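You operate a simulated robot arm through the tools that you are given. There is no shell and no other tool. Be economical: measure what you need, move in short steps, check, and stop when the job is done.

You run a simulated robot arm. Do the job below in one go: nothing can be reset, and whatever is moved stays where it is left.

Task
Swap the test plate's sensor: unscrew the black one, put the green one on the tall base and zero it.
Fine: the black sensor stands on the sensor bench; channel dial on GREEN. Set down upright: black sensor.

The check looks at the end state, three seconds after you hand in, the way a careful person would. Anything else that was tipped, shoved, dropped, spilled or broken makes it a failure.

Robot
A 7-joint arm with a two-finger parallel gripper, fixed in place. Base frame: the origin is at the foot of the arm, x ahead of it, y to its left, z up; the work surface is at about z = 0. Units: mm, degrees, N and s.
With the tool pointing down near the work surface it reaches from about 240 to 620 mm from the base axis. Its first joint turns from -66.0 to 66.0 degrees. Payload 2.6 kg.
Tool frame: the origin (TCP) lies between the finger pads and is the grasp point; the fingertips stand 30 mm ahead of it; z points along the fingers, y is the line along which they close. The gripper opens to 94 mm. The fingers are 28 mm wide and 10 mm thick; the gripper's body (50 by 96 mm) begins 55 mm behind the TCP.
Orientation is that of the tool frame in the base frame, as a unit quaternion [w, x, y, z]. With the fingers straight down and closing along the base's y, the tool's x points along the base's -x, its y along +y and its z along -z.

Tools
- The arm moves only by the tool send_rows. Its argument "steps" is one flat list of numbers, 7 for each row, row after row: the shift along the base's x, y, z in units of 30 mm (1.0 is 30 mm), then the turn, a rotation vector about the base's x, y, z in units of 6 degrees (1.0 is 6 degrees), then the opening, from 0 (shut) to 1 (fully open). In form: [dx, dy, dz, rx, ry, rz, claw, dx, dy, dz, rx, ry, rz, claw, ...]. A call has 1 to 20 rows; each row shifts and turns the commanded pose from where the row before left it. A call with a number of a shift or a turn outside -1 to 1 is refused whole. Each row takes 0.2 s and may step no farther than 50 mm and 8.6 degrees from the row before; otherwise, or with a gripper value out of range, the whole call is refused. A pose out of reach is approached as far as the arm can. The call stops where the force on the tool passes 60 N (or 10 N more than at its start, if that is more) or the arm is blocked; 0.2 s more then pass. Each finger travels about 72 mm/s and halts on what it meets, pressing with about 29 N; the grip force reading is that of the motor and also rises with nothing between the fingers. The clock runs only during rows and for 0.2 s after the last one: add rows that do not move to give the fingers time. It gives the time, the measured TCP pose, the force on the tool (base axes), the opening and the grip force at its end, in the units of the frame above (readings bear some noise), with the torque about the TCP (base axes, N m) and any sound that the robot's microphone picked up.
- Cameras (640 x 400 px; columns grow to the right, rows downward): "scene" is fixed at [19.8, 426.9, 547.5]; the picture's right is [-0.86, -0.50, 0.00], its down [-0.36, 0.61, -0.71] and it looks along [0.35, -0.61, -0.71] (base axes); focal length 214 px, centre (320, 200). "wrist" rides on the gripper at [76, 14, -102] in the tool frame; the picture's right is [-0.18, 0.98, 0.00], its down [-0.75, -0.14, -0.64] and it looks along [-0.63, -0.12, 0.77] (tool axes); focal length 243 px, centre (320, 200). There is no depth. A picture from a camera that has moved, and an enlarged one, comes with that camera's place and axes in the base frame and with its lens.
- grab_frame(camera): a new picture of that camera. The clock stands still meanwhile.
- inspect(camera, box): a new picture of the part [left, top, right, bottom] of that camera's present view, enlarged. The clock stands still meanwhile.
- close_job(): hands the job in; it is judged then, once.

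Go step by step. Nothing tells you positions but the pictures and the camera data: compare them with the known pose of the tool, close in by small moves and look again before you grip or let go. The budget is 120 turns and 84 pictures, counting those below and the enlarged ones. Unless the task says otherwise, let go and move clear before handing in, and close with one line.

The tools are called after "Request:" as a command line: name --argument value ..., lists and objects as JSON in quotes. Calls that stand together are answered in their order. send_rows: Moves the arm, as the interface text tells. Its arguments: {"type":"object","properties":{"steps":{"type":"array","items":{"type":"number"}}},"required":["steps"]} The other tools are called the same way: grab_frame (camera) takes a picture; inspect (camera, box) takes an enlarged picture of a part of a camera's view; close_job () hands the job in.

At the start:

```text
clock: 0.0
ee_pos: [313.9, 153.3, 374.2]
ee_rot: [0.0, 0.0, 1.0, 0.0]
contact_force: [-0.4, 1.0, -0.6]
ft_torque: [0.0, 0.02, 0.0]
finger_gap: 94.2
grasp_force: 0.2
```

scene: 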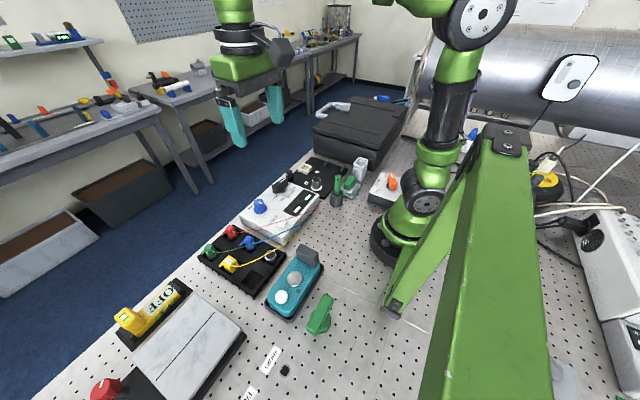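
wrist: 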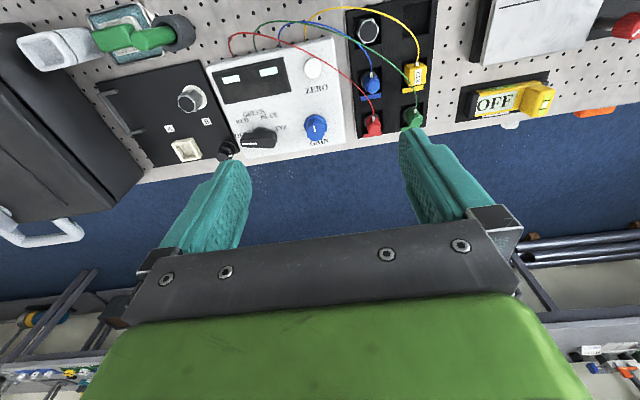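

I see a bench with an instrument box (dials ZERO, GAIN, channel), a plug board, a teal device and other parts. I'll enlarge the regions to identify everything first.

Request:
inspect --camera "scene" --box '[230, 130, 430, 255]'

Request:
inspect --camera "scene" --box '[190, 210, 350, 310]'

Request:
inspect --camera "scene" --box '[80, 270, 340, 400]'

Request:
inspect --camera "wrist" --box '[0, 0, 320, 200]'

Request:
inspect --camera "wrist" --box '[320, 0, 640, 200]'

```text
3.20 times, centred on (330, 192) of scene
camera zoom: at [19.8, 426.9, 547.5], right [-0.86, -0.5, 0.0], down [-0.36, 0.61, -0.71], along [0.35, -0.61, -0.71], focal length 686 px, centre (288, 224)
```

zoom: 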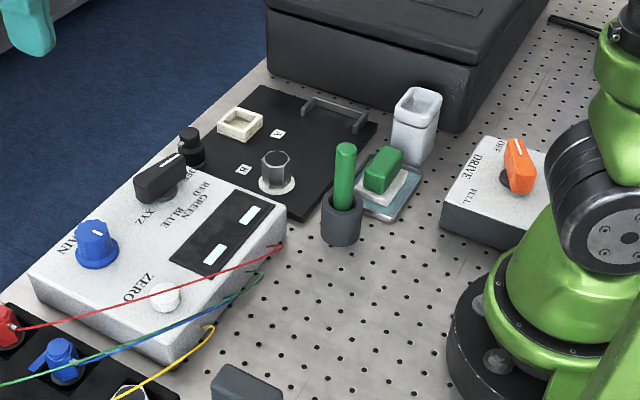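

```text
4.00 times, centred on (270, 260) of scene
camera zoom: at [19.8, 426.9, 547.5], right [-0.86, -0.5, 0.0], down [-0.36, 0.61, -0.71], along [0.35, -0.61, -0.71], focal length 858 px, centre (520, -40)
```

zoom: 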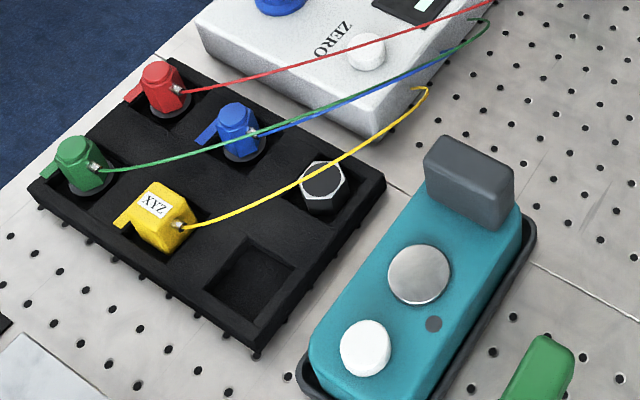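

```text
2.46 times, centred on (210, 335) of scene
camera zoom: at [19.8, 426.9, 547.5], right [-0.86, -0.5, 0.0], down [-0.36, 0.61, -0.71], along [0.35, -0.61, -0.71], focal length 528 px, centre (591, -132)
```

zoom: 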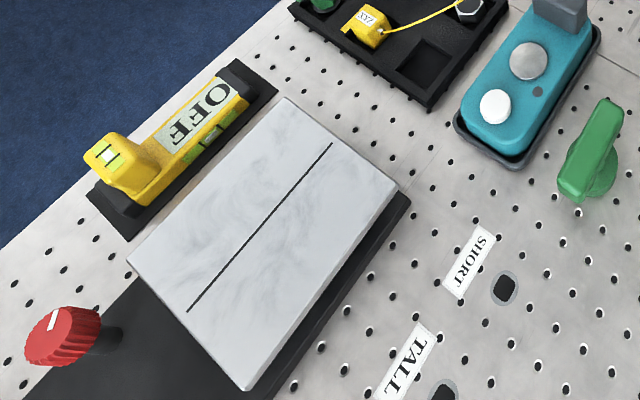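

```text
2.00 times, centred on (160, 100) of wrist
camera zoom: at [238.4, 168.4, 476.1], right [0.18, 0.98, 0.0], down [0.75, -0.14, 0.64], along [0.63, -0.12, -0.77], focal length 485 px, centre (640, 400)
```

zoom: 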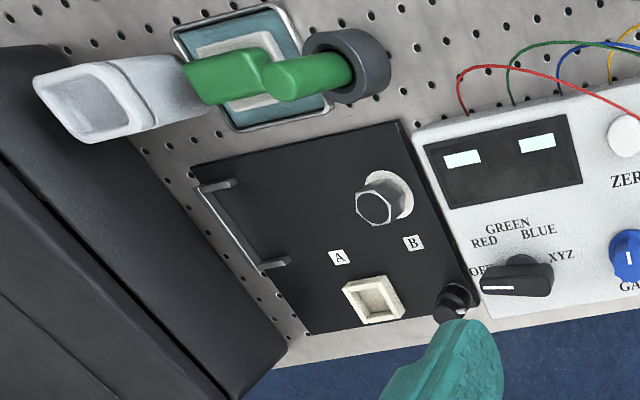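

```text
2.00 times, centred on (480, 100) of wrist
camera zoom: at [238.4, 168.4, 476.1], right [0.18, 0.98, 0.0], down [0.75, -0.14, 0.64], along [0.63, -0.12, -0.77], focal length 485 px, centre (0, 400)
```

zoom: 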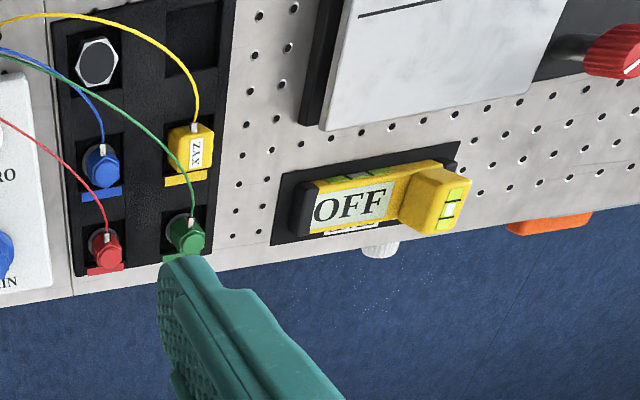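

The bench holds coloured sensors, and the test plate (A square socket, B hex) lies near (400,-90). I'll move over it for a closer look.

Request:
send_rows --steps '[-0.2, -0.9, -0.25, 0, 0, 0, 1, -0.2, -0.9, -0.25, 0, 0, 0, 1, -0.2, -0.9, -0.25, 0, 0, 0, 1, -0.2, -0.9, -0.25, 0, 0, 0, 1, -0.2, -0.9, -0.25, 0, 0, 0, 1, -0.2, -0.9, -0.25, 0, 0, 0, 1, -0.2, -0.9, -0.25, 0, 0, 0, 1, -0.2, -0.9, -0.25, 0, 0, 0, 1]'

Request:
grab_frame --camera "wrist"

Request:
inspect --camera "wrist" --box '[160, 0, 480, 200]'

```text
clock: 1.8
ee_pos: [266.7, -61.0, 312.6]
ee_rot: [0.0, 0.001, 1.0, 0.0]
contact_force: [-0.2, 0.5, -0.5]
ft_torque: [0.01, -0.02, -0.02]
finger_gap: 94.0
grasp_force: 0.1
```

```text
76 pictures are left
camera wrist: at [190.6, -48.0, 414.8], right [0.18, 0.98, 0.0], down [0.75, -0.14, 0.64], along [0.63, -0.12, -0.77], focal length 243 px, centre (320, 200)
```

wrist: 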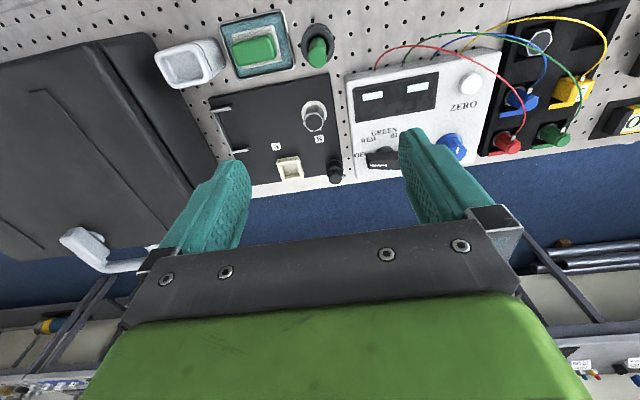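

```text
2.00 times, centred on (320, 100) of wrist
camera zoom: at [190.6, -48.0, 414.8], right [0.18, 0.98, 0.0], down [0.75, -0.14, 0.64], along [0.63, -0.12, -0.77], focal length 485 px, centre (320, 400)
```

zoom: 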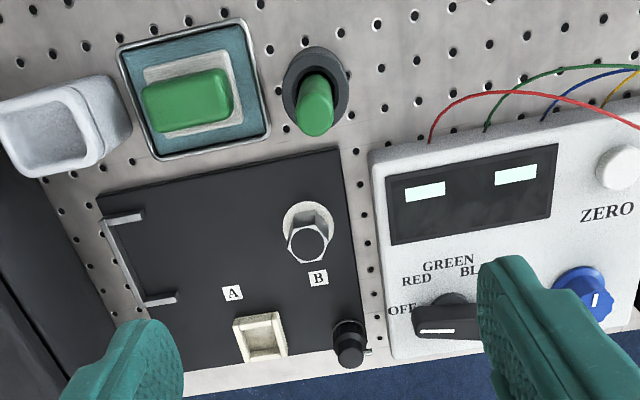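

I need a closer view of the plate and its posts, so I'll drop down and look again.

Request:
send_rows --steps '[0, 0, -1, 0, 0, 0, 1, 0, 0, -1, 0, 0, 0, 1, 0, 0, -1, 0, 0, 0, 1, 0, 0, -0.6, 0, 0, 0, 1]'

Request:
grab_frame --camera "wrist"

Request:
inspect --camera "wrist" --box '[220, 60, 420, 185]'

Request:
inspect --camera "scene" --box '[270, 150, 370, 212]'

Request:
inspect --camera "scene" --box '[190, 215, 290, 300]'

```text
clock: 2.8
ee_pos: [267.2, -61.7, 204.2]
ee_rot: [0.0, 0.0, 1.0, 0.0]
contact_force: [-0.3, 0.2, 0.1]
ft_torque: [0.01, 0.01, -0.03]
finger_gap: 94.1
grasp_force: 0.1
```

```text
74 pictures are left
camera wrist: at [191.9, -47.0, 306.8], right [0.18, 0.98, 0.0], down [0.75, -0.14, 0.64], along [0.63, -0.12, -0.77], focal length 243 px, centre (320, 200)
```

wrist: 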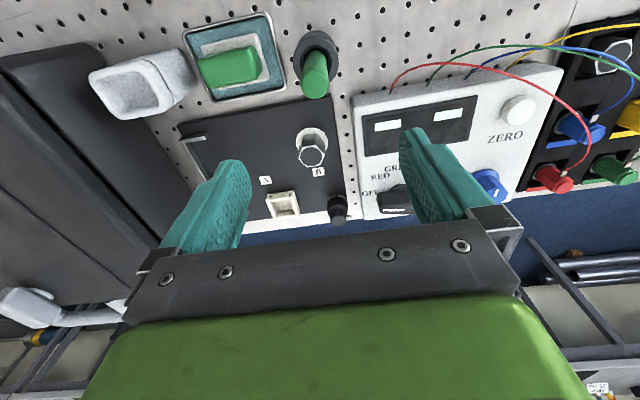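

```text
3.20 times, centred on (320, 122) of wrist
camera zoom: at [191.9, -47.0, 306.8], right [0.18, 0.98, 0.0], down [0.75, -0.14, 0.64], along [0.63, -0.12, -0.77], focal length 776 px, centre (320, 448)
```

zoom: 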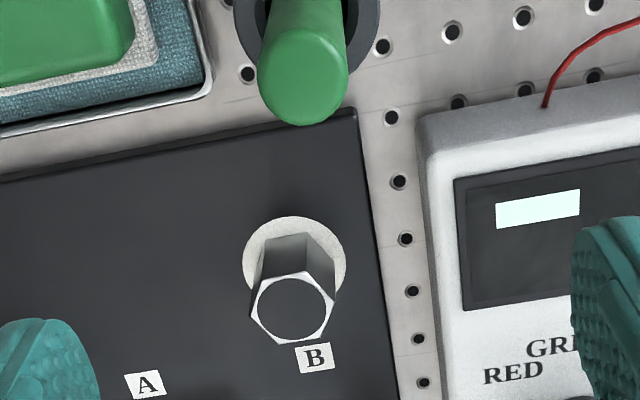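

```text
6.40 times, centred on (320, 181) of scene
camera zoom: at [19.8, 426.9, 547.5], right [-0.86, -0.5, 0.0], down [-0.36, 0.61, -0.71], along [0.35, -0.61, -0.71], focal length 1373 px, centre (320, 322)
```

zoom: 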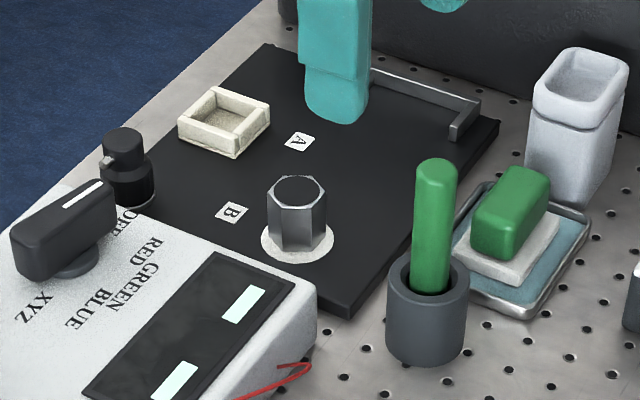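

```text
4.71 times, centred on (240, 258) of scene
camera zoom: at [19.8, 426.9, 547.5], right [-0.86, -0.5, 0.0], down [-0.36, 0.61, -0.71], along [0.35, -0.61, -0.71], focal length 1009 px, centre (696, -71)
```

zoom: 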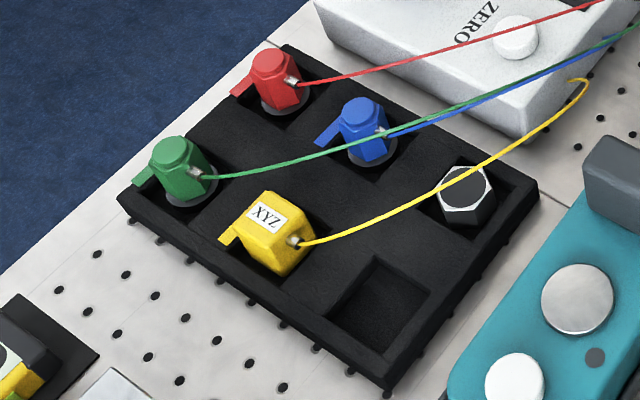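

The plate carries a low square base A, a tall hex base B and a black round sensor with a side connector at its corner. The TALL/SHORT labels on the pegboard need a check before I commit.

Request:
inspect --camera "scene" --box '[230, 325, 350, 400]'

Request:
send_rows --steps '[0, 0.5, 1, 0, 0, 0, 1, 0, 0.9, 1, 0, 0, 0, 1, -0.15, 1, 0.3, 0, 0, 0, 1, -0.15, 1, 0, 0, 0, 0, 1, -0.15, 1, 0, 0, 0, 0, 1, -0.15, 1, 0, 0, 0, 0, 1, -0.15, 1, 0, 0, 0, 0, 1, -0.15, 1, 0, 0, 0, 0, 1, -0.15, 1, 0, 0, 0, 0, 1, -0.15, 1, 0, 0, 0, 0, 1, -0.15, 1, 0, 0, 0, 0, 1, -0.15, 1, 0, 0, 0, 0, 1, -0.15, 1, 0, 0, 0, 0, 1]'

Request:
grab_frame --camera "wrist"

```text
5.33 times, centred on (290, 362) of scene
camera zoom: at [19.8, 426.9, 547.5], right [-0.86, -0.5, 0.0], down [-0.36, 0.61, -0.71], along [0.35, -0.61, -0.71], focal length 1144 px, centre (480, -667)
```

zoom: 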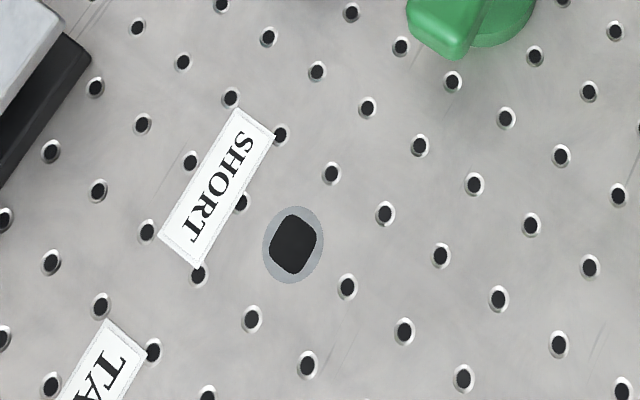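

```text
clock: 5.6
ee_pos: [217.1, 310.3, 275.2]
ee_rot: [0.0, -0.001, 1.0, 0.0]
contact_force: [-0.3, 0.0, 0.4]
ft_torque: [0.0, 0.0, 0.0]
finger_gap: 93.9
grasp_force: 0.0
```

```text
69 pictures are left
camera wrist: at [141.0, 324.7, 377.5], right [0.18, 0.98, 0.0], down [0.75, -0.14, 0.64], along [0.63, -0.12, -0.77], focal length 243 px, centre (320, 200)
```

wrist: 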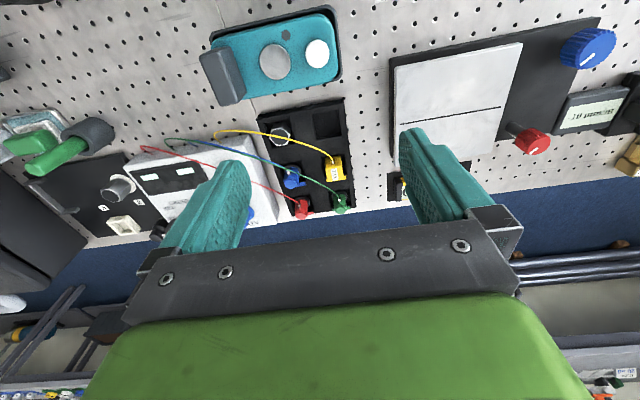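

Labels belong to pegboard holes out of reach; base B is the tall one on the plate. I'll enlarge the bench from here.

Request:
inspect --camera "wrist" --box '[240, 90, 370, 225]'

Request:
inspect --camera "scene" --box '[284, 160, 324, 185]'

Request:
inspect --camera "scene" --box '[262, 168, 302, 193]'

```text
2.96 times, centred on (305, 158) of wrist
camera zoom: at [141.0, 324.7, 377.5], right [0.18, 0.98, 0.0], down [0.75, -0.14, 0.64], along [0.63, -0.12, -0.77], focal length 719 px, centre (364, 326)
```

zoom: 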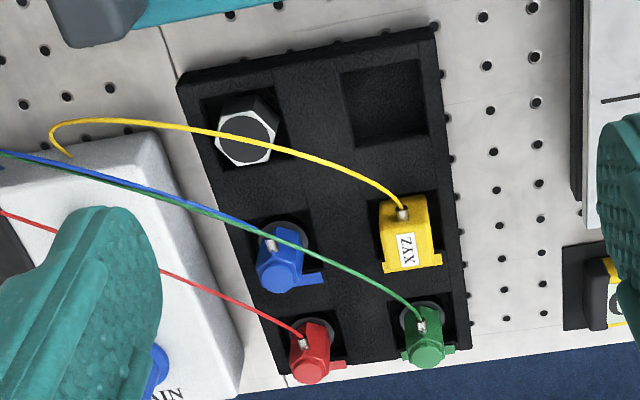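

```text
16.00 times, centred on (304, 172) of scene
camera zoom: at [19.8, 426.9, 547.5], right [-0.86, -0.5, 0.0], down [-0.36, 0.61, -0.71], along [0.35, -0.61, -0.71], focal length 3432 px, centre (576, 640)
```

zoom: 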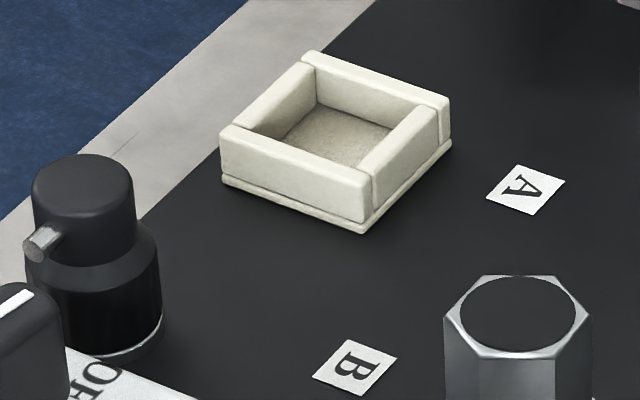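

```text
16.00 times, centred on (282, 180) of scene
camera zoom: at [19.8, 426.9, 547.5], right [-0.86, -0.5, 0.0], down [-0.36, 0.61, -0.71], along [0.35, -0.61, -0.71], focal length 3432 px, centre (928, 512)
```

zoom: 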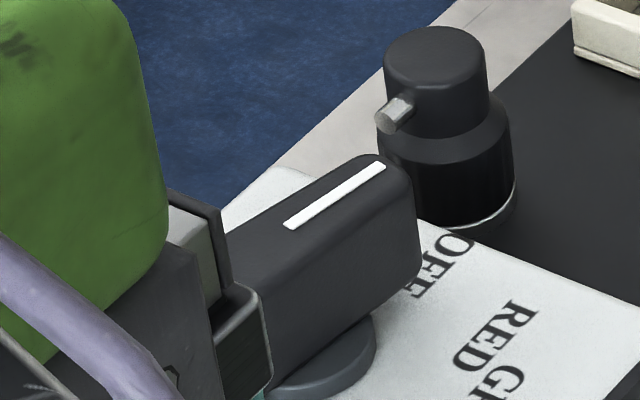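

The black sensor (two-step cylinder, side connector) stands on the plate's corner near (441,-64) close to the instrument box. I'll go hover near it to measure.

Request:
send_rows --steps '[0.4, -1, 0, 0, 0, 0, 1, 0.4, -1, 0, 0, 0, 0, 1, 0.4, -1, 0, 0, 0, 0, 1, 0.4, -1, 0, 0, 0, 0, 1, 0.4, -1, 0, 0, 0, 0, 1, 0.4, -1, 0, 0, 0, 0, 1, 0.4, -1, 0, 0, 0, 0, 1, 0.4, -1, -0.3, 0, 0, 0, 1, 0.4, -1, -0.4, 0, 0, 0, 1, 0.4, -1, -0.6, 0, 0, 0, 1, 0.4, -1, -0.7, 0, 0, 0, 1, 0.4, -1, -0.7, 0, 0, 0, 1, 0.4, -0.5, -1, 0, 0, 0, 1]'

Request:
grab_frame --camera "wrist"

Request:
inspect --camera "wrist" --box '[250, 80, 410, 180]'

```text
clock: 8.4
ee_pos: [374.0, -65.2, 165.8]
ee_rot: [0.0, 0.0, 1.0, -0.001]
contact_force: [0.4, -0.2, 0.3]
ft_torque: [0.03, -0.02, 0.0]
finger_gap: 94.0
grasp_force: 0.0
```

```text
65 pictures are left
camera wrist: at [298.4, -50.8, 266.6], right [0.18, 0.98, 0.0], down [0.75, -0.14, 0.64], along [0.63, -0.12, -0.77], focal length 243 px, centre (320, 200)
```

wrist: 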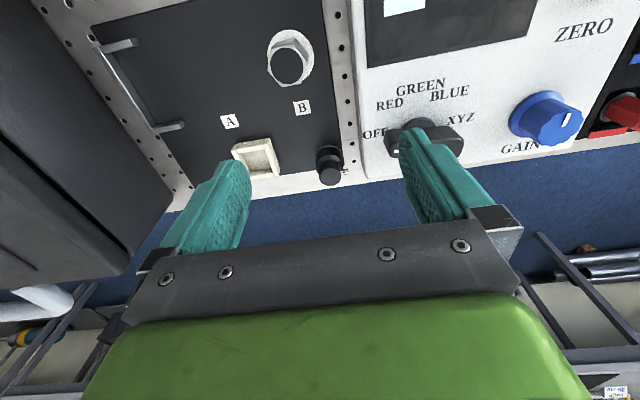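

```text
4.00 times, centred on (330, 130) of wrist
camera zoom: at [298.4, -50.8, 266.6], right [0.18, 0.98, 0.0], down [0.75, -0.14, 0.64], along [0.63, -0.12, -0.77], focal length 970 px, centre (280, 480)
```

zoom: 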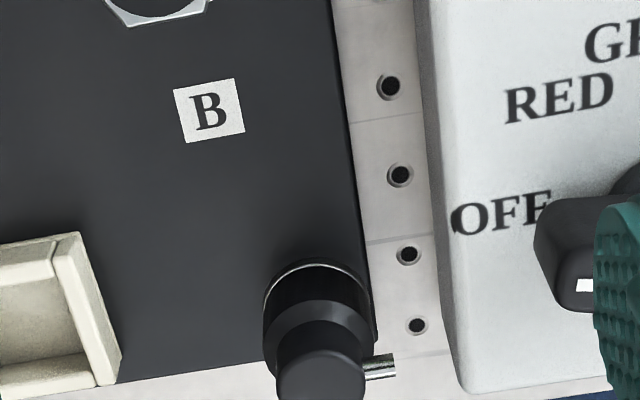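

Black sensor centred near (442,-67), top at z≈48, lower body ≈31 mm wide, box edge ≈20 mm away on +y. I'll turn the gripper -90° so the fingers close along x and hover above it.

Request:
send_rows --steps '[0.151, -0.004, -0.12, 0, 0, -1, 0.55, 0.151, -0.004, -0.12, 0, 0, -1, 0.55, 0.151, -0.004, -0.12, 0, 0, -1, 0.55, 0.151, -0.004, -0.12, 0, 0, -1, 0.55, 0.151, -0.004, -0.12, 0, 0, -1, 0.55, 0.151, -0.004, -0.12, 0, 0, -1, 0.55, 0.151, -0.004, -0.12, 0, 0, -1, 0.55, 0.151, -0.004, -0.12, 0, 0, -1, 0.55, 0.151, -0.004, -0.12, 0, 0, -1, 0.55, 0.151, -0.004, -0.12, 0, 0, -1, 0.55, 0.151, -0.004, -0.12, 0, 0, -1, 0.55, 0.151, -0.004, -0.12, 0, 0, -1, 0.55, 0.151, -0.004, -0.12, 0, 0, -1, 0.55, 0.151, -0.004, -0.12, 0, 0, -1, 0.55, 0.151, -0.004, -0.12, 0, 0, -1, 0.55]'

Request:
grab_frame --camera "wrist"

Request:
grab_frame --camera "scene"

```text
clock: 11.6
ee_pos: [439.9, -67.2, 109.3]
ee_rot: [0.0, 0.708, 0.706, 0.0]
contact_force: [0.1, -0.1, 0.4]
ft_torque: [0.03, 0.0, -0.04]
finger_gap: 51.7
grasp_force: 0.1
```

```text
63 pictures are left
camera wrist: at [455.3, 10.2, 211.7], right [0.98, -0.19, 0.0], down [-0.14, -0.75, 0.64], along [-0.12, -0.63, -0.77], focal length 243 px, centre (320, 200)
```

wrist: 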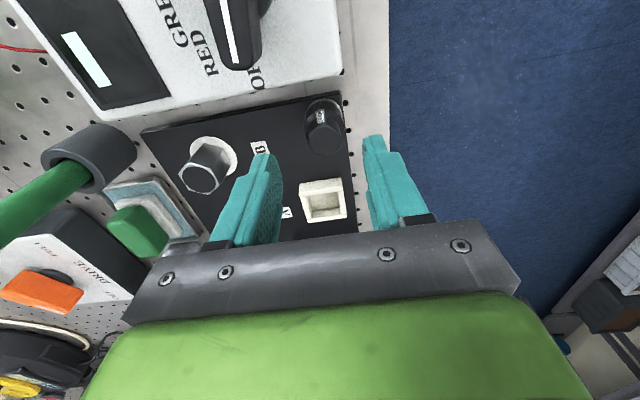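

```text
62 pictures are left
```

scene: 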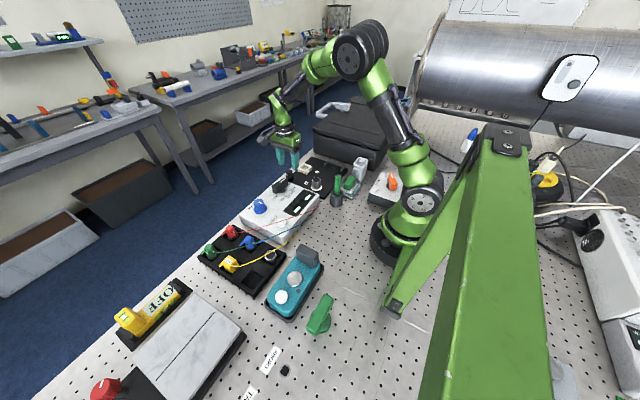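

The hover looks right; I'll enlarge to refine the sensor's centre.

Request:
inspect --camera "wrist" --box '[280, 85, 376, 145]'

```text
6.67 times, centred on (328, 115) of wrist
camera zoom: at [455.3, 10.2, 211.7], right [0.98, -0.19, 0.0], down [-0.14, -0.75, 0.64], along [-0.12, -0.63, -0.77], focal length 1618 px, centre (267, 767)
```

zoom: 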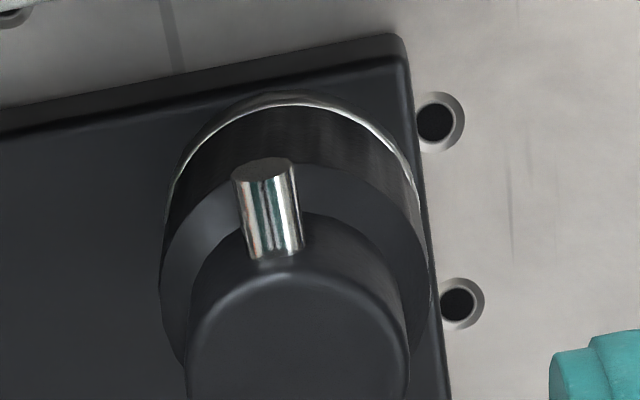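

Centre refined to (443,-67.5). Descending so the tips straddle the upper cylinder, then closing.

Request:
send_rows --steps '[0.1, -0.01, -0.5, 0, 0, 0, 0.5, 0, 0, -0.5, 0, 0, 0, 0.5, 0, 0, -0.5, 0, 0, 0, 0.5, 0, 0, 0, 0, 0, 0, 0.5, 0, 0, 0, 0, 0, 0, 0.2, 0, 0, 0, 0, 0, 0, 0.2, 0, 0, 0, 0, 0, 0, 0.2]'

Request:
inspect --camera "wrist" --box '[220, 80, 420, 205]'

```text
clock: 13.2
ee_pos: [443.8, -66.6, 66.7]
ee_rot: [0.0, 0.707, 0.707, 0.001]
contact_force: [-2.4, 1.0, 12.6]
ft_torque: [0.06, 0.1, 0.01]
finger_gap: 27.1
grasp_force: 29.3
```

```text
3.20 times, centred on (320, 142) of wrist
camera zoom: at [458.0, 10.1, 169.2], right [0.98, -0.18, 0.0], down [-0.14, -0.75, 0.64], along [-0.12, -0.63, -0.77], focal length 776 px, centre (320, 384)
```

zoom: 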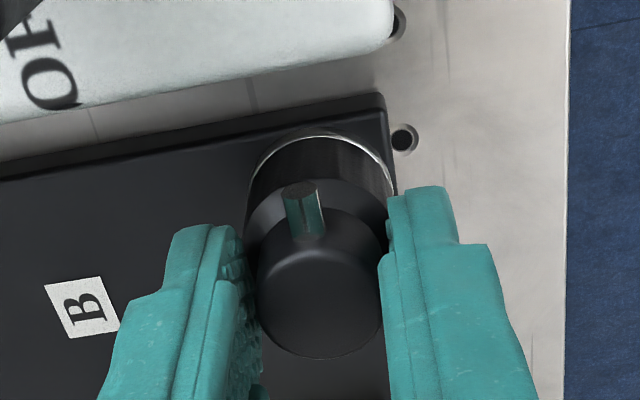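

The tips touch the shoulder (z force 12 N) and the grip holds at 27 mm. I'll ease up slightly and turn counter-clockwise.

Request:
send_rows --steps '[0, 0, 0.1, 0, 0, 0, 0.2, 0, 0, 0, 0, 0, 0.5, 0.2, 0, 0, 0, 0, 0, 1, 0.2, 0, 0, 0, 0, 0, 1, 0.2, 0, 0, 0, 0, 0, 1, 0.2, 0, 0, 0, 0, 0, 1, 0.2, 0, 0, 0, 0, 0, 1, 0.2, 0, 0, 0, 0, 0, 1, 0.2, 0, 0, 0, 0, 0, 1, 0.2, 0, 0, 0, 0, 0, 1, 0.2]'

Request:
inspect --camera "wrist" --box '[220, 80, 420, 205]'

```text
clock: 15.4
ee_pos: [443.2, -66.2, 69.8]
ee_rot: [0.0, 0.334, 0.943, 0.001]
contact_force: [-16.1, 7.7, 39.9]
ft_torque: [0.24, 0.53, -0.1]
finger_gap: 22.5
grasp_force: 28.9
```

```text
3.20 times, centred on (320, 142) of wrist
camera zoom: at [393.1, -7.6, 171.7], right [0.76, 0.65, 0.0], down [0.5, -0.58, 0.64], along [0.42, -0.49, -0.77], focal length 776 px, centre (320, 384)
```

zoom: 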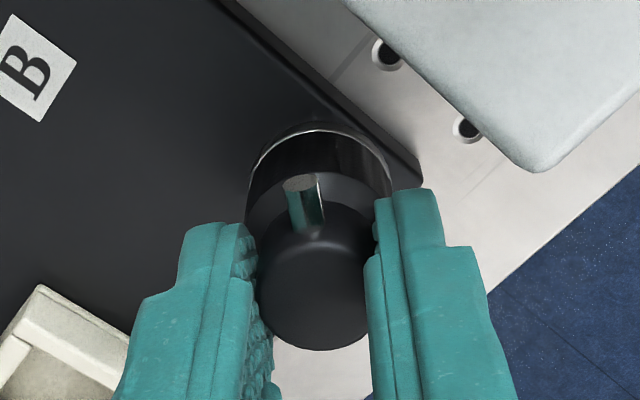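

The sensor turns with the gripper and climbs, pushing up on the tool. I'll rise with it while turning on.

Request:
send_rows --steps '[0, 0, 0.1, 0, 0, 0, 0.2, 0, 0, 0, 0, 0, 0, 0.2]'

Request:
send_rows --steps '[0, 0, 0, 0, 0, 1, 0.2, 0, 0, 0.02, 0, 0, 1, 0.2, 0, 0, 0, 0, 0, 1, 0.2, 0, 0, 0.02, 0, 0, 1, 0.2, 0, 0, 0, 0, 0, 1, 0.2]'

```text
clock: 16.0
ee_pos: [442.1, -66.6, 69.4]
ee_rot: [0.0, 0.333, 0.943, 0.0]
contact_force: [4.0, 2.9, 2.9]
ft_torque: [0.12, -0.19, -0.04]
finger_gap: 22.6
grasp_force: 29.1
```

```text
clock: 17.2
ee_pos: [441.3, -66.9, 71.7]
ee_rot: [-0.001, 0.078, 0.997, 0.0]
contact_force: [4.0, 0.7, -2.6]
ft_torque: [0.0, -0.18, 0.02]
finger_gap: 22.6
grasp_force: 28.8
```

Turning goes smoothly with low forces. Continuing.

Request:
send_rows --steps '[0, 0, 0.01, 0, 0, 1, 0.2, 0, 0, 0.01, 0, 0, 1, 0.2, 0, 0, 0.01, 0, 0, 1, 0.2, 0, 0, 0.01, 0, 0, 1, 0.2, 0, 0, 0.01, 0, 0, 1, 0.2, 0, 0, 0.01, 0, 0, 1, 0.2, 0, 0, 0.01, 0, 0, 1, 0.2, 0, 0, 0.01, 0, 0, 1, 0.2, 0, 0, 0.01, 0, 0, 1, 0.2, 0, 0, 0.01, 0, 0, 1, 0.2]'

Request:
inspect --camera "wrist" --box '[220, 80, 420, 205]'

Request:
inspect --camera "scene" --box '[250, 140, 330, 200]'

```text
clock: 19.4
ee_pos: [442.6, -67.7, 73.9]
ee_rot: [-0.001, -0.431, 0.902, 0.001]
contact_force: [7.3, -3.9, -30.5]
ft_torque: [-0.13, -0.14, -0.01]
finger_gap: 22.4
grasp_force: 28.6
```

```text
3.20 times, centred on (320, 142) of wrist
camera zoom: at [384.8, -117.7, 176.5], right [-0.65, 0.76, 0.0], down [0.58, 0.5, 0.64], along [0.49, 0.42, -0.77], focal length 776 px, centre (320, 384)
```

zoom: 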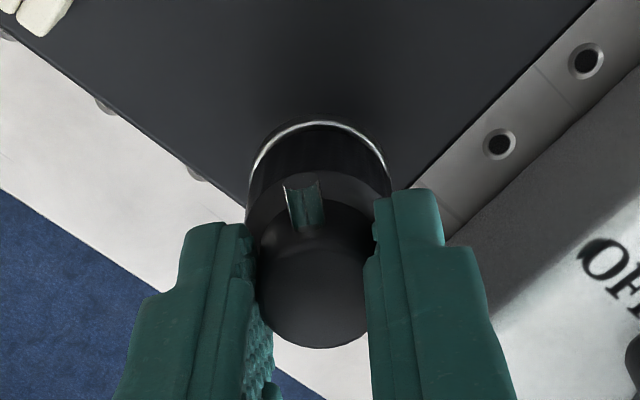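

```text
6.67 times, centred on (290, 170) of scene
camera zoom: at [19.9, 426.8, 547.5], right [-0.86, -0.5, 0.0], down [-0.36, 0.61, -0.71], along [0.35, -0.61, -0.71], focal length 1430 px, centre (520, 400)
```

zoom: 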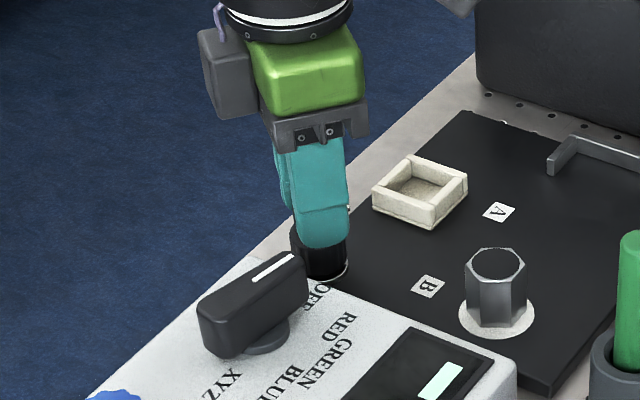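

I'm now pulling up too hard (-30 N), so the pitch is small. I'll ease down and keep turning without rise.

Request:
send_rows --steps '[0, 0, -0.08, 0, 0, 0, 0.2, 0, 0, 0, 0, 0, 1, 0.2, 0, 0, 0, 0, 0, 1, 0.2, 0, 0, 0, 0, 0, 1, 0.2, 0, 0, 0, 0, 0, 1, 0.2, 0, 0, 0, 0, 0, 1, 0.2, 0, 0, 0, 0, 0, 1, 0.2]'

```text
clock: 21.0
ee_pos: [443.8, -66.4, 73.8]
ee_rot: [0.0, -0.689, 0.725, -0.001]
contact_force: [-0.7, -8.4, -3.1]
ft_torque: [-0.23, 0.0, 0.01]
finger_gap: 22.4
grasp_force: 29.0
```

Forces are near zero again after about 180° of turn. I'll continue to see how far the wrist goes.

Request:
send_rows --steps '[0, 0, 0.01, 0, 0, 1, 0.2, 0, 0, 0, 0, 0, 1, 0.2, 0, 0, 0.01, 0, 0, 1, 0.2, 0, 0, 0, 0, 0, 1, 0.2, 0, 0, 0.01, 0, 0, 1, 0.2, 0, 0, 0, 0, 0, 1, 0.2, 0, 0, 0.01, 0, 0, 1, 0.2, 0, 0, 0, 0, 0, 1, 0.2, 0, 0, 0.01, 0, 0, 1, 0.2, 0, 0, 0, 0, 0, 1, 0.2]'

```text
clock: 23.2
ee_pos: [442.1, -66.6, 74.1]
ee_rot: [0.0, 0.959, -0.283, 0.001]
contact_force: [13.6, -11.0, -4.9]
ft_torque: [-0.41, -0.51, 0.02]
finger_gap: 22.1
grasp_force: 29.1
```

About 237° turned and the wrist still follows. Trying a gentle lift of 3 mm to see if it's free.

Request:
send_rows --steps '[0, 0, 0.05, 0, 0, 0, 0.2, 0, 0, 0.05, 0, 0, 0, 0.2, 0, 0, 0, 0, 0, 0, 0.2]'

```text
clock: 24.0
ee_pos: [442.3, -66.8, 75.7]
ee_rot: [-0.001, 0.959, -0.282, 0.001]
contact_force: [20.6, -8.0, -28.2]
ft_torque: [-0.33, -0.63, 0.02]
finger_gap: 22.4
grasp_force: 29.3
```

Still threaded. I'll ease down, open slightly, rotate back and take a second stroke.

Request:
send_rows --steps '[0, 0, -0.1, 0, 0, 0, 0.2, 0, 0, 0, 0, 0, 0, 0.38, 0, 0, 0, 0, 0, 0, 0.38, 0, 0, 0, 0, 0, -1, 0.38, 0, 0, 0, 0, 0, -1, 0.38, 0, 0, 0, 0, 0, -1, 0.38, 0, 0, 0, 0, 0, -1, 0.38, 0, 0, 0, 0, 0, -1, 0.38, 0, 0, 0, 0, 0, -1, 0.38, 0, 0, 0, 0, 0, -1, 0.38, 0, 0, 0, 0, 0, -1, 0.38, 0, 0, 0, 0, 0, -1, 0.38, 0, 0, 0, 0, 0, -1, 0.38, 0, 0, 0, 0, 0, -1, 0.38, 0, 0, 0, 0, 0, -1, 0.38, 0, 0, 0, 0, 0, -1, 0.38, 0, 0, 0, 0, 0, -1, 0.38, 0, 0, 0, 0, 0, -1, 0.38, 0, 0, 0, 0, 0, -1, 0.38, 0, 0, 0, 0, 0, -1, 0.38]'

Request:
send_rows --steps '[0, 0, 0, 0, 0, -1, 0.38, 0, 0, 0, 0, 0, -1, 0.38, 0, 0, 0, 0, 0, -1, 0.38, 0, 0, 0, 0, 0, -1, 0.38, 0, 0, 0, 0, 0, -1, 0.38, 0, 0, 0, 0, 0, -1, 0.38, 0, 0, 0, 0, 0, -1, 0.38, 0, 0, 0, 0, 0, -1, 0.38, 0, 0, 0, 0, 0, -1, 0.38, 0, 0, 0, 0, 0, -1, 0.38, 0, 0, 0, 0, 0, -1, 0.38, 0, 0, 0, 0, 0, -1, 0.38, 0, 0, 0, 0, 0, -1, 0.38, 0, 0, 0, 0, 0, -1, 0.38, 0, 0, 0, 0, 0, -1, 0.38, 0, 0, 0, 0, 0, -1, 0.38, 0, 0, 0, 0, 0, -1, 0.38, 0, 0, 0, 0, 0, -1, 0.38, 0, 0, 0, 0, 0, -1, 0.38, 0, 0, 0, 0, 0, -1, 0.38]'

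Request:
inspect --camera "wrist" --box '[220, 80, 420, 205]'

```text
clock: 28.2
ee_pos: [443.1, -65.5, 73.6]
ee_rot: [-0.001, -0.383, 0.924, 0.0]
contact_force: [0.1, 0.4, 0.6]
ft_torque: [0.03, 0.04, 0.01]
finger_gap: 35.8
grasp_force: 0.1
```

```text
clock: 32.4
ee_pos: [442.9, -65.3, 74.4]
ee_rot: [0.0, 0.609, 0.793, 0.0]
contact_force: [0.5, -0.4, -0.3]
ft_torque: [-0.02, -0.04, 0.0]
finger_gap: 35.6
grasp_force: 0.0
```

```text
3.20 times, centred on (320, 142) of wrist
camera zoom: at [437.5, 10.6, 176.4], right [1.0, 0.07, 0.0], down [0.06, -0.76, 0.64], along [0.05, -0.64, -0.77], focal length 776 px, centre (320, 384)
```

zoom: 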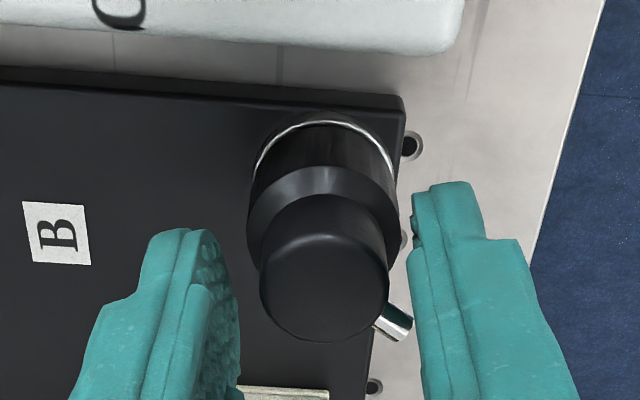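

The connector now points toward -33°, so I need the gripper at -33° to clear it. I'll turn there, close and take another stroke.

Request:
send_rows --steps '[0, 0, 0, 0, 0, 1, 0.38, 0, 0, 0, 0, 0, 1, 0.38, 0, 0, 0, 0, 0, 1, 0.38, 0, 0, 0, 0, 0, 1, 0.38, 0, 0, 0, 0, 0, 1, 0.38, 0, 0, 0, 0, 0, 1, 0.38, 0, -0.04, 0, 0, 0, 1, 0.38, 0, 0, 0, 0, 0, 0, 0.2, 0, 0, 0, 0, 0, 0, 0.2, 0, 0, 0, 0, 0, 0, 0.2]'

Request:
inspect --camera "wrist" --box '[220, 80, 420, 205]'

```text
clock: 34.6
ee_pos: [443.8, -67.5, 74.7]
ee_rot: [-0.001, 0.283, 0.959, 0.001]
contact_force: [4.5, 7.1, -0.1]
ft_torque: [0.14, -0.15, -0.01]
finger_gap: 22.1
grasp_force: 29.1
```

```text
3.20 times, centred on (320, 142) of wrist
camera zoom: at [388.2, -14.1, 176.5], right [0.69, 0.72, 0.0], down [0.56, -0.53, 0.64], along [0.47, -0.44, -0.77], focal length 776 px, centre (320, 384)
```

zoom: 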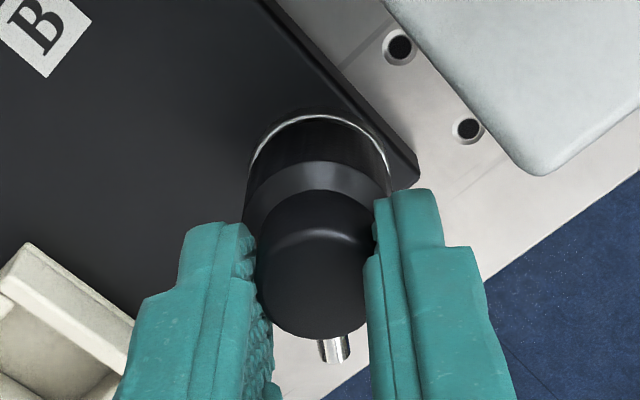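

Gripped cleanly with the connector in the free gap. Turning on by 120°.

Request:
send_rows --steps '[0, 0, 0.005, 0, 0, 1, 0.2, 0, 0, 0.005, 0, 0, 1, 0.2, 0, 0, 0.005, 0, 0, 1, 0.2, 0, 0, 0.005, 0, 0, 1, 0.2, 0, 0, 0.005, 0, 0, 1, 0.2, 0, 0, 0.005, 0, 0, 1, 0.2, 0, 0, 0.005, 0, 0, 1, 0.2, 0, 0, 0.005, 0, 0, 1, 0.2, 0, 0, 0.005, 0, 0, 1, 0.2, 0, 0, 0.005, 0, 0, 1, 0.2, 0, 0, 0.005, 0, 0, 1, 0.2, 0, 0, 0.005, 0, 0, 1, 0.2, 0, 0, 0.005, 0, 0, 1, 0.2, 0, 0, 0.005, 0, 0, 1, 0.2, 0, 0, 0.005, 0, 0, 1, 0.2]'

Request:
send_rows --steps '[0, 0, 0.1, 0, 0, 0, 0.2, 0, 0, 0, 0, 0, 0, 0.2]'

```text
clock: 37.8
ee_pos: [442.1, -68.4, 74.8]
ee_rot: [0.0, -0.478, 0.878, -0.001]
contact_force: [4.8, 5.1, 2.0]
ft_torque: [0.26, -0.23, -0.03]
finger_gap: 22.1
grasp_force: 29.3
```

```text
clock: 38.4
ee_pos: [442.2, -68.2, 77.9]
ee_rot: [-0.001, -0.477, 0.879, 0.001]
contact_force: [3.7, 6.8, -3.9]
ft_torque: [0.32, -0.18, 0.03]
finger_gap: 22.0
grasp_force: 29.1
```

It now rises with almost no force: it seems free. Lifting on a bit and looking.

Request:
send_rows --steps '[0, 0, 0.2, 0, 0, 0, 0.2, 0, 0, 0.4, 0, 0, 0, 0.2, 0, 0, 0.6, 0, 0, 0, 0.2, 0, 0, 0.6, 0, 0, 0, 0.2]'

Request:
inspect --camera "scene" --box '[250, 130, 346, 190]'

Request:
inspect --camera "wrist" --box '[220, 60, 420, 205]'

```text
clock: 39.4
ee_pos: [441.5, -68.4, 134.6]
ee_rot: [0.0, -0.477, 0.879, 0.001]
contact_force: [0.9, -0.5, 0.7]
ft_torque: [-0.03, 0.0, 0.0]
finger_gap: 18.7
grasp_force: 0.1
```

```text
6.67 times, centred on (298, 160) of scene
camera zoom: at [19.8, 426.9, 547.5], right [-0.86, -0.5, 0.0], down [-0.36, 0.61, -0.71], along [0.35, -0.61, -0.71], focal length 1430 px, centre (467, 467)
```

zoom: 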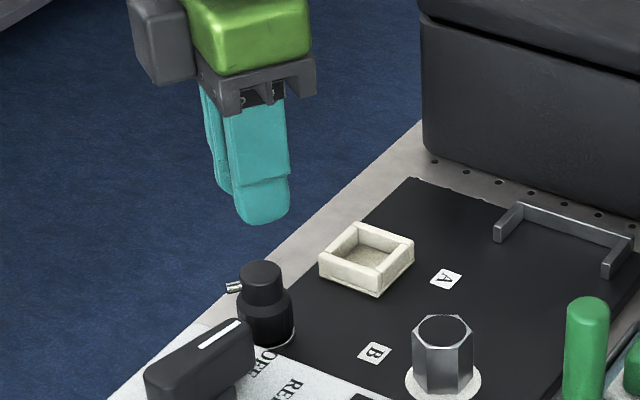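

```text
2.76 times, centred on (320, 132) of wrist
camera zoom: at [389.7, -124.6, 235.1], right [-0.72, 0.69, 0.0], down [0.53, 0.56, 0.64], along [0.44, 0.46, -0.77], focal length 669 px, centre (320, 386)
```

zoom: 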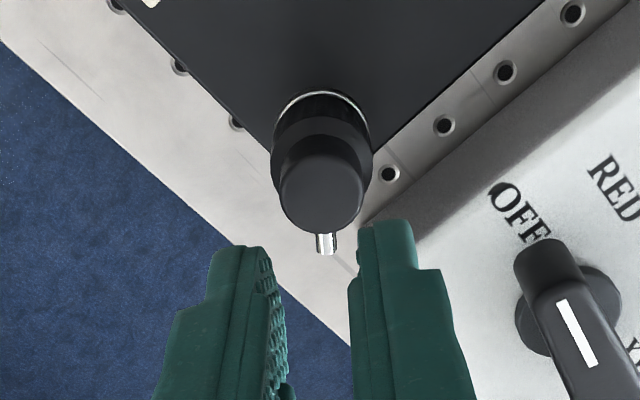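

It slipped out of a shallow grip and still stands upright in place. I'll regrip deeper (tips just above the shoulder) and unscrew further.

Request:
send_rows --steps '[0.03, 0.03, 0, 0, 0, 0, 0.4, 0, 0, -0.7, 0, 0, 0, 0.4, 0, 0, -0.7, 0, 0, 0, 0.4, 0, 0, -0.5, 0, 0, 0, 0.4, 0, 0, -0.3, 0, 0, 0, 0.4, 0, 0, 0, 0, 0, 0, 0.4]'

Request:
inspect --camera "wrist" --box '[220, 80, 420, 205]'

```text
clock: 40.8
ee_pos: [443.4, -67.7, 66.2]
ee_rot: [0.0, -0.477, 0.879, 0.0]
contact_force: [-0.3, 0.2, 0.0]
ft_torque: [-0.01, 0.0, -0.01]
finger_gap: 37.3
grasp_force: 0.1
```

```text
3.20 times, centred on (320, 142) of wrist
camera zoom: at [390.3, -123.4, 168.8], right [-0.72, 0.69, 0.0], down [0.53, 0.56, 0.64], along [0.44, 0.46, -0.77], focal length 776 px, centre (320, 384)
```

zoom: 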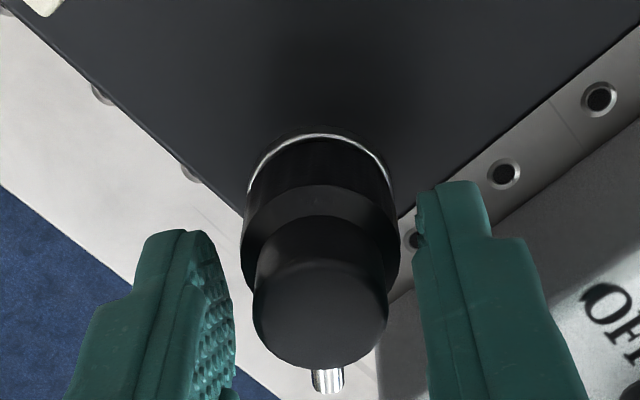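

Well centred. Rising 2 mm, closing and turning another 90°.

Request:
send_rows --steps '[0, 0, 0.09, 0, 0, 0, 0.4, 0, 0, 0, 0, 0, 0, 0.2, 0, 0, 0, 0, 0, 0, 0.2, 0, 0, 0, 0, 0, 0, 0.2]'

Request:
send_rows --steps '[0, 0, 0.005, 0, 0, 1, 0.2, 0, 0, 0.005, 0, 0, 1, 0.2, 0, 0, 0.005, 0, 0, 1, 0.2, 0, 0, 0.005, 0, 0, 1, 0.2, 0, 0, 0.005, 0, 0, 1, 0.2, 0, 0, 0.005, 0, 0, 1, 0.2, 0, 0, 0.005, 0, 0, 1, 0.2, 0, 0, 0.005, 0, 0, 1, 0.2, 0, 0, 0.005, 0, 0, 1, 0.2, 0, 0, 0.005, 0, 0, 1, 0.2, 0, 0, 0.005, 0, 0, 1, 0.2, 0, 0, 0.005, 0, 0, 1, 0.2, 0, 0, 0.005, 0, 0, 1, 0.2, 0, 0, 0.005, 0, 0, 1, 0.2, 0, 0, 0.005, 0, 0, 1, 0.2]'

Request:
inspect --camera "wrist" --box '[220, 80, 420, 205]'

```text
clock: 41.8
ee_pos: [443.3, -67.6, 69.7]
ee_rot: [0.001, -0.477, 0.879, -0.001]
contact_force: [-2.5, -2.0, 12.4]
ft_torque: [-0.1, 0.04, -0.01]
finger_gap: 25.8
grasp_force: 29.1
```

```text
clock: 45.0
ee_pos: [444.2, -67.2, 71.0]
ee_rot: [0.001, 0.959, -0.283, 0.0]
contact_force: [-6.3, 0.8, 29.8]
ft_torque: [0.12, 0.21, -0.64]
finger_gap: 22.3
grasp_force: 28.7
```

```text
3.20 times, centred on (320, 142) of wrist
camera zoom: at [501.1, -120.8, 174.0], right [-0.69, -0.73, 0.0], down [-0.56, 0.53, 0.64], along [-0.46, 0.44, -0.77], focal length 776 px, centre (320, 384)
```

zoom: 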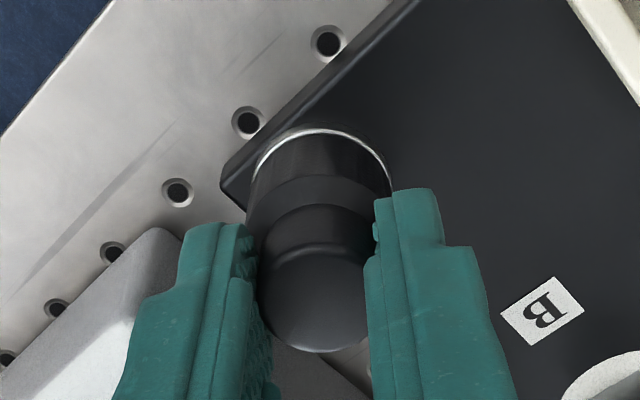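

There is some torque and upward push now. I'll relieve by rising with it and check.

Request:
send_rows --steps '[0, 0, 0.05, 0, 0, 0, 0.2, 0, 0, 0.05, 0, 0, 0, 0.2, 0, 0, 0, 0, 0, 0, 0.2]'

Request:
send_rows --steps '[0, 0, 0.07, 0, 0, 0, 0.2, 0, 0, 0, 0, 0, 0, 0.2]'

Request:
inspect --camera "wrist" --box '[220, 80, 420, 205]'

```text
clock: 45.8
ee_pos: [443.5, -67.9, 73.7]
ee_rot: [0.001, 0.959, -0.282, 0.002]
contact_force: [14.1, -3.3, 0.0]
ft_torque: [-0.21, -0.55, -0.26]
finger_gap: 22.5
grasp_force: 28.9
```

```text
clock: 46.4
ee_pos: [443.0, -66.5, 75.5]
ee_rot: [0.0, 0.959, -0.282, 0.002]
contact_force: [24.6, -4.6, -19.3]
ft_torque: [-0.11, -0.68, -0.13]
finger_gap: 22.5
grasp_force: 28.8
```

```text
3.20 times, centred on (320, 142) of wrist
camera zoom: at [501.0, -120.9, 177.1], right [-0.69, -0.73, 0.0], down [-0.56, 0.53, 0.64], along [-0.46, 0.44, -0.77], focal length 776 px, centre (320, 384)
```

zoom: 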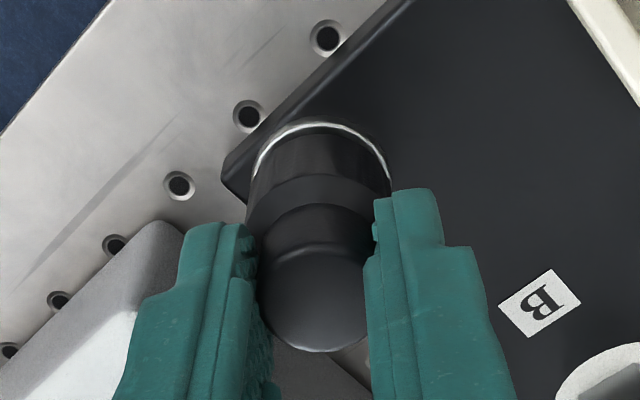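

I can't see the connector where expected. I'll ease down, open and look.

Request:
send_rows --steps '[0, 0, -0.1, 0, 0, 0, 0.2, 0, 0, 0, 0, 0, 0, 0.4, 0, 0, 0, 0, 0, 0, 0.4, 0, 0, 0.5, 0, 0, 0, 0.4, 0, 0, 1, 0, 0, 0, 0.4]'

Request:
inspect --camera "wrist" --box '[240, 80, 400, 180]'

Request:
inspect --camera "scene" --box '[265, 150, 313, 180]'

```text
clock: 47.6
ee_pos: [443.3, -65.8, 118.0]
ee_rot: [0.0, 0.959, -0.284, -0.001]
contact_force: [-1.0, 0.1, 0.3]
ft_torque: [0.0, 0.0, 0.01]
finger_gap: 37.5
grasp_force: 0.1
```

```text
4.00 times, centred on (320, 130) of wrist
camera zoom: at [500.7, -119.7, 220.2], right [-0.69, -0.72, 0.0], down [-0.55, 0.53, 0.64], along [-0.47, 0.44, -0.77], focal length 970 px, centre (320, 480)
```

zoom: 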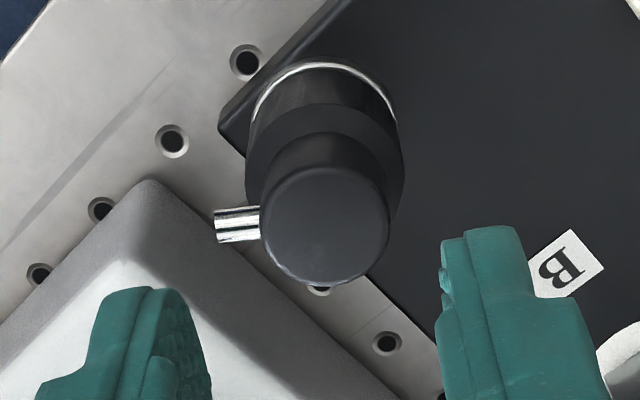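

```text
13.33 times, centred on (289, 165) of scene
camera zoom: at [19.8, 426.9, 547.5], right [-0.86, -0.5, 0.0], down [-0.36, 0.61, -0.71], along [0.35, -0.61, -0.71], focal length 2860 px, centre (733, 667)
```

zoom: 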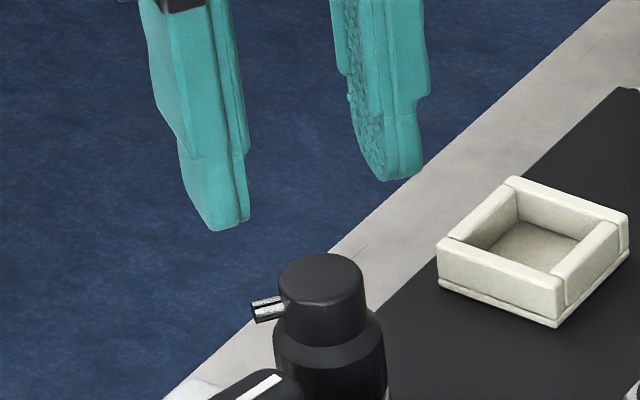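

The connector stayed around 73°, so the last grip slipped. I'll take a firmer hold on the wide lower body (≈31 mm), with the gripper turned back to 75°.

Request:
send_rows --steps '[0, 0, 0, 0, 0, -1, 0.48, 0, 0, 0, 0, 0, -1, 0.48, 0, 0, 0, 0, 0, -1, 0.48, 0, 0, 0, 0, 0, -1, 0.48, 0, 0, 0, 0, 0, -1, 0.48, 0, 0, 0, 0, 0, -1, 0.48, 0, 0, 0, 0, 0, -1, 0.48, 0, 0, 0, 0, 0, -1, 0.48, 0, 0, 0, 0, 0, -1, 0.48, 0, 0, 0, 0, 0, -1, 0.48, 0, -0.05, -0.5, 0, 0, -1, 0.48, 0, 0, -0.5, 0, 0, -1, 0.48, 0, 0, -0.5, 0, 0, 0, 0.48, 0, 0, -0.3, 0, 0, 0, 0.48, 0, 0, -0.2, 0, 0, 0, 0.48, 0, 0, 0, 0, 0, 0, 0.48]'

Request:
inspect --camera "wrist" --box '[220, 80, 420, 205]'

```text
clock: 51.0
ee_pos: [443.4, -69.2, 58.5]
ee_rot: [0.001, -0.609, 0.793, 0.0]
contact_force: [-0.2, -0.3, -0.9]
ft_torque: [-0.04, -0.03, -0.01]
finger_gap: 45.2
grasp_force: 0.0
```

```text
3.20 times, centred on (320, 142) of wrist
camera zoom: at [411.1, -138.8, 160.3], right [-0.9, 0.43, 0.0], down [0.33, 0.69, 0.64], along [0.28, 0.58, -0.77], focal length 776 px, centre (320, 384)
```

zoom: 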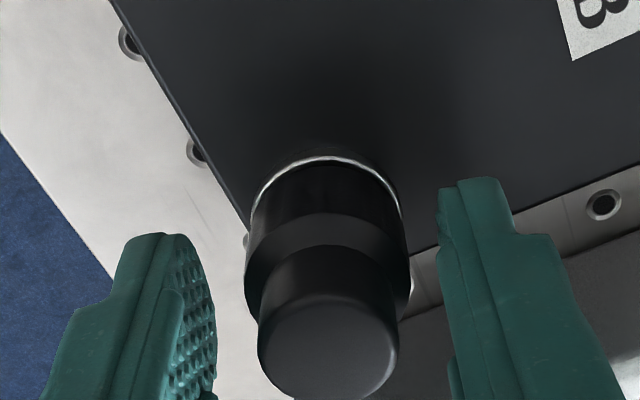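

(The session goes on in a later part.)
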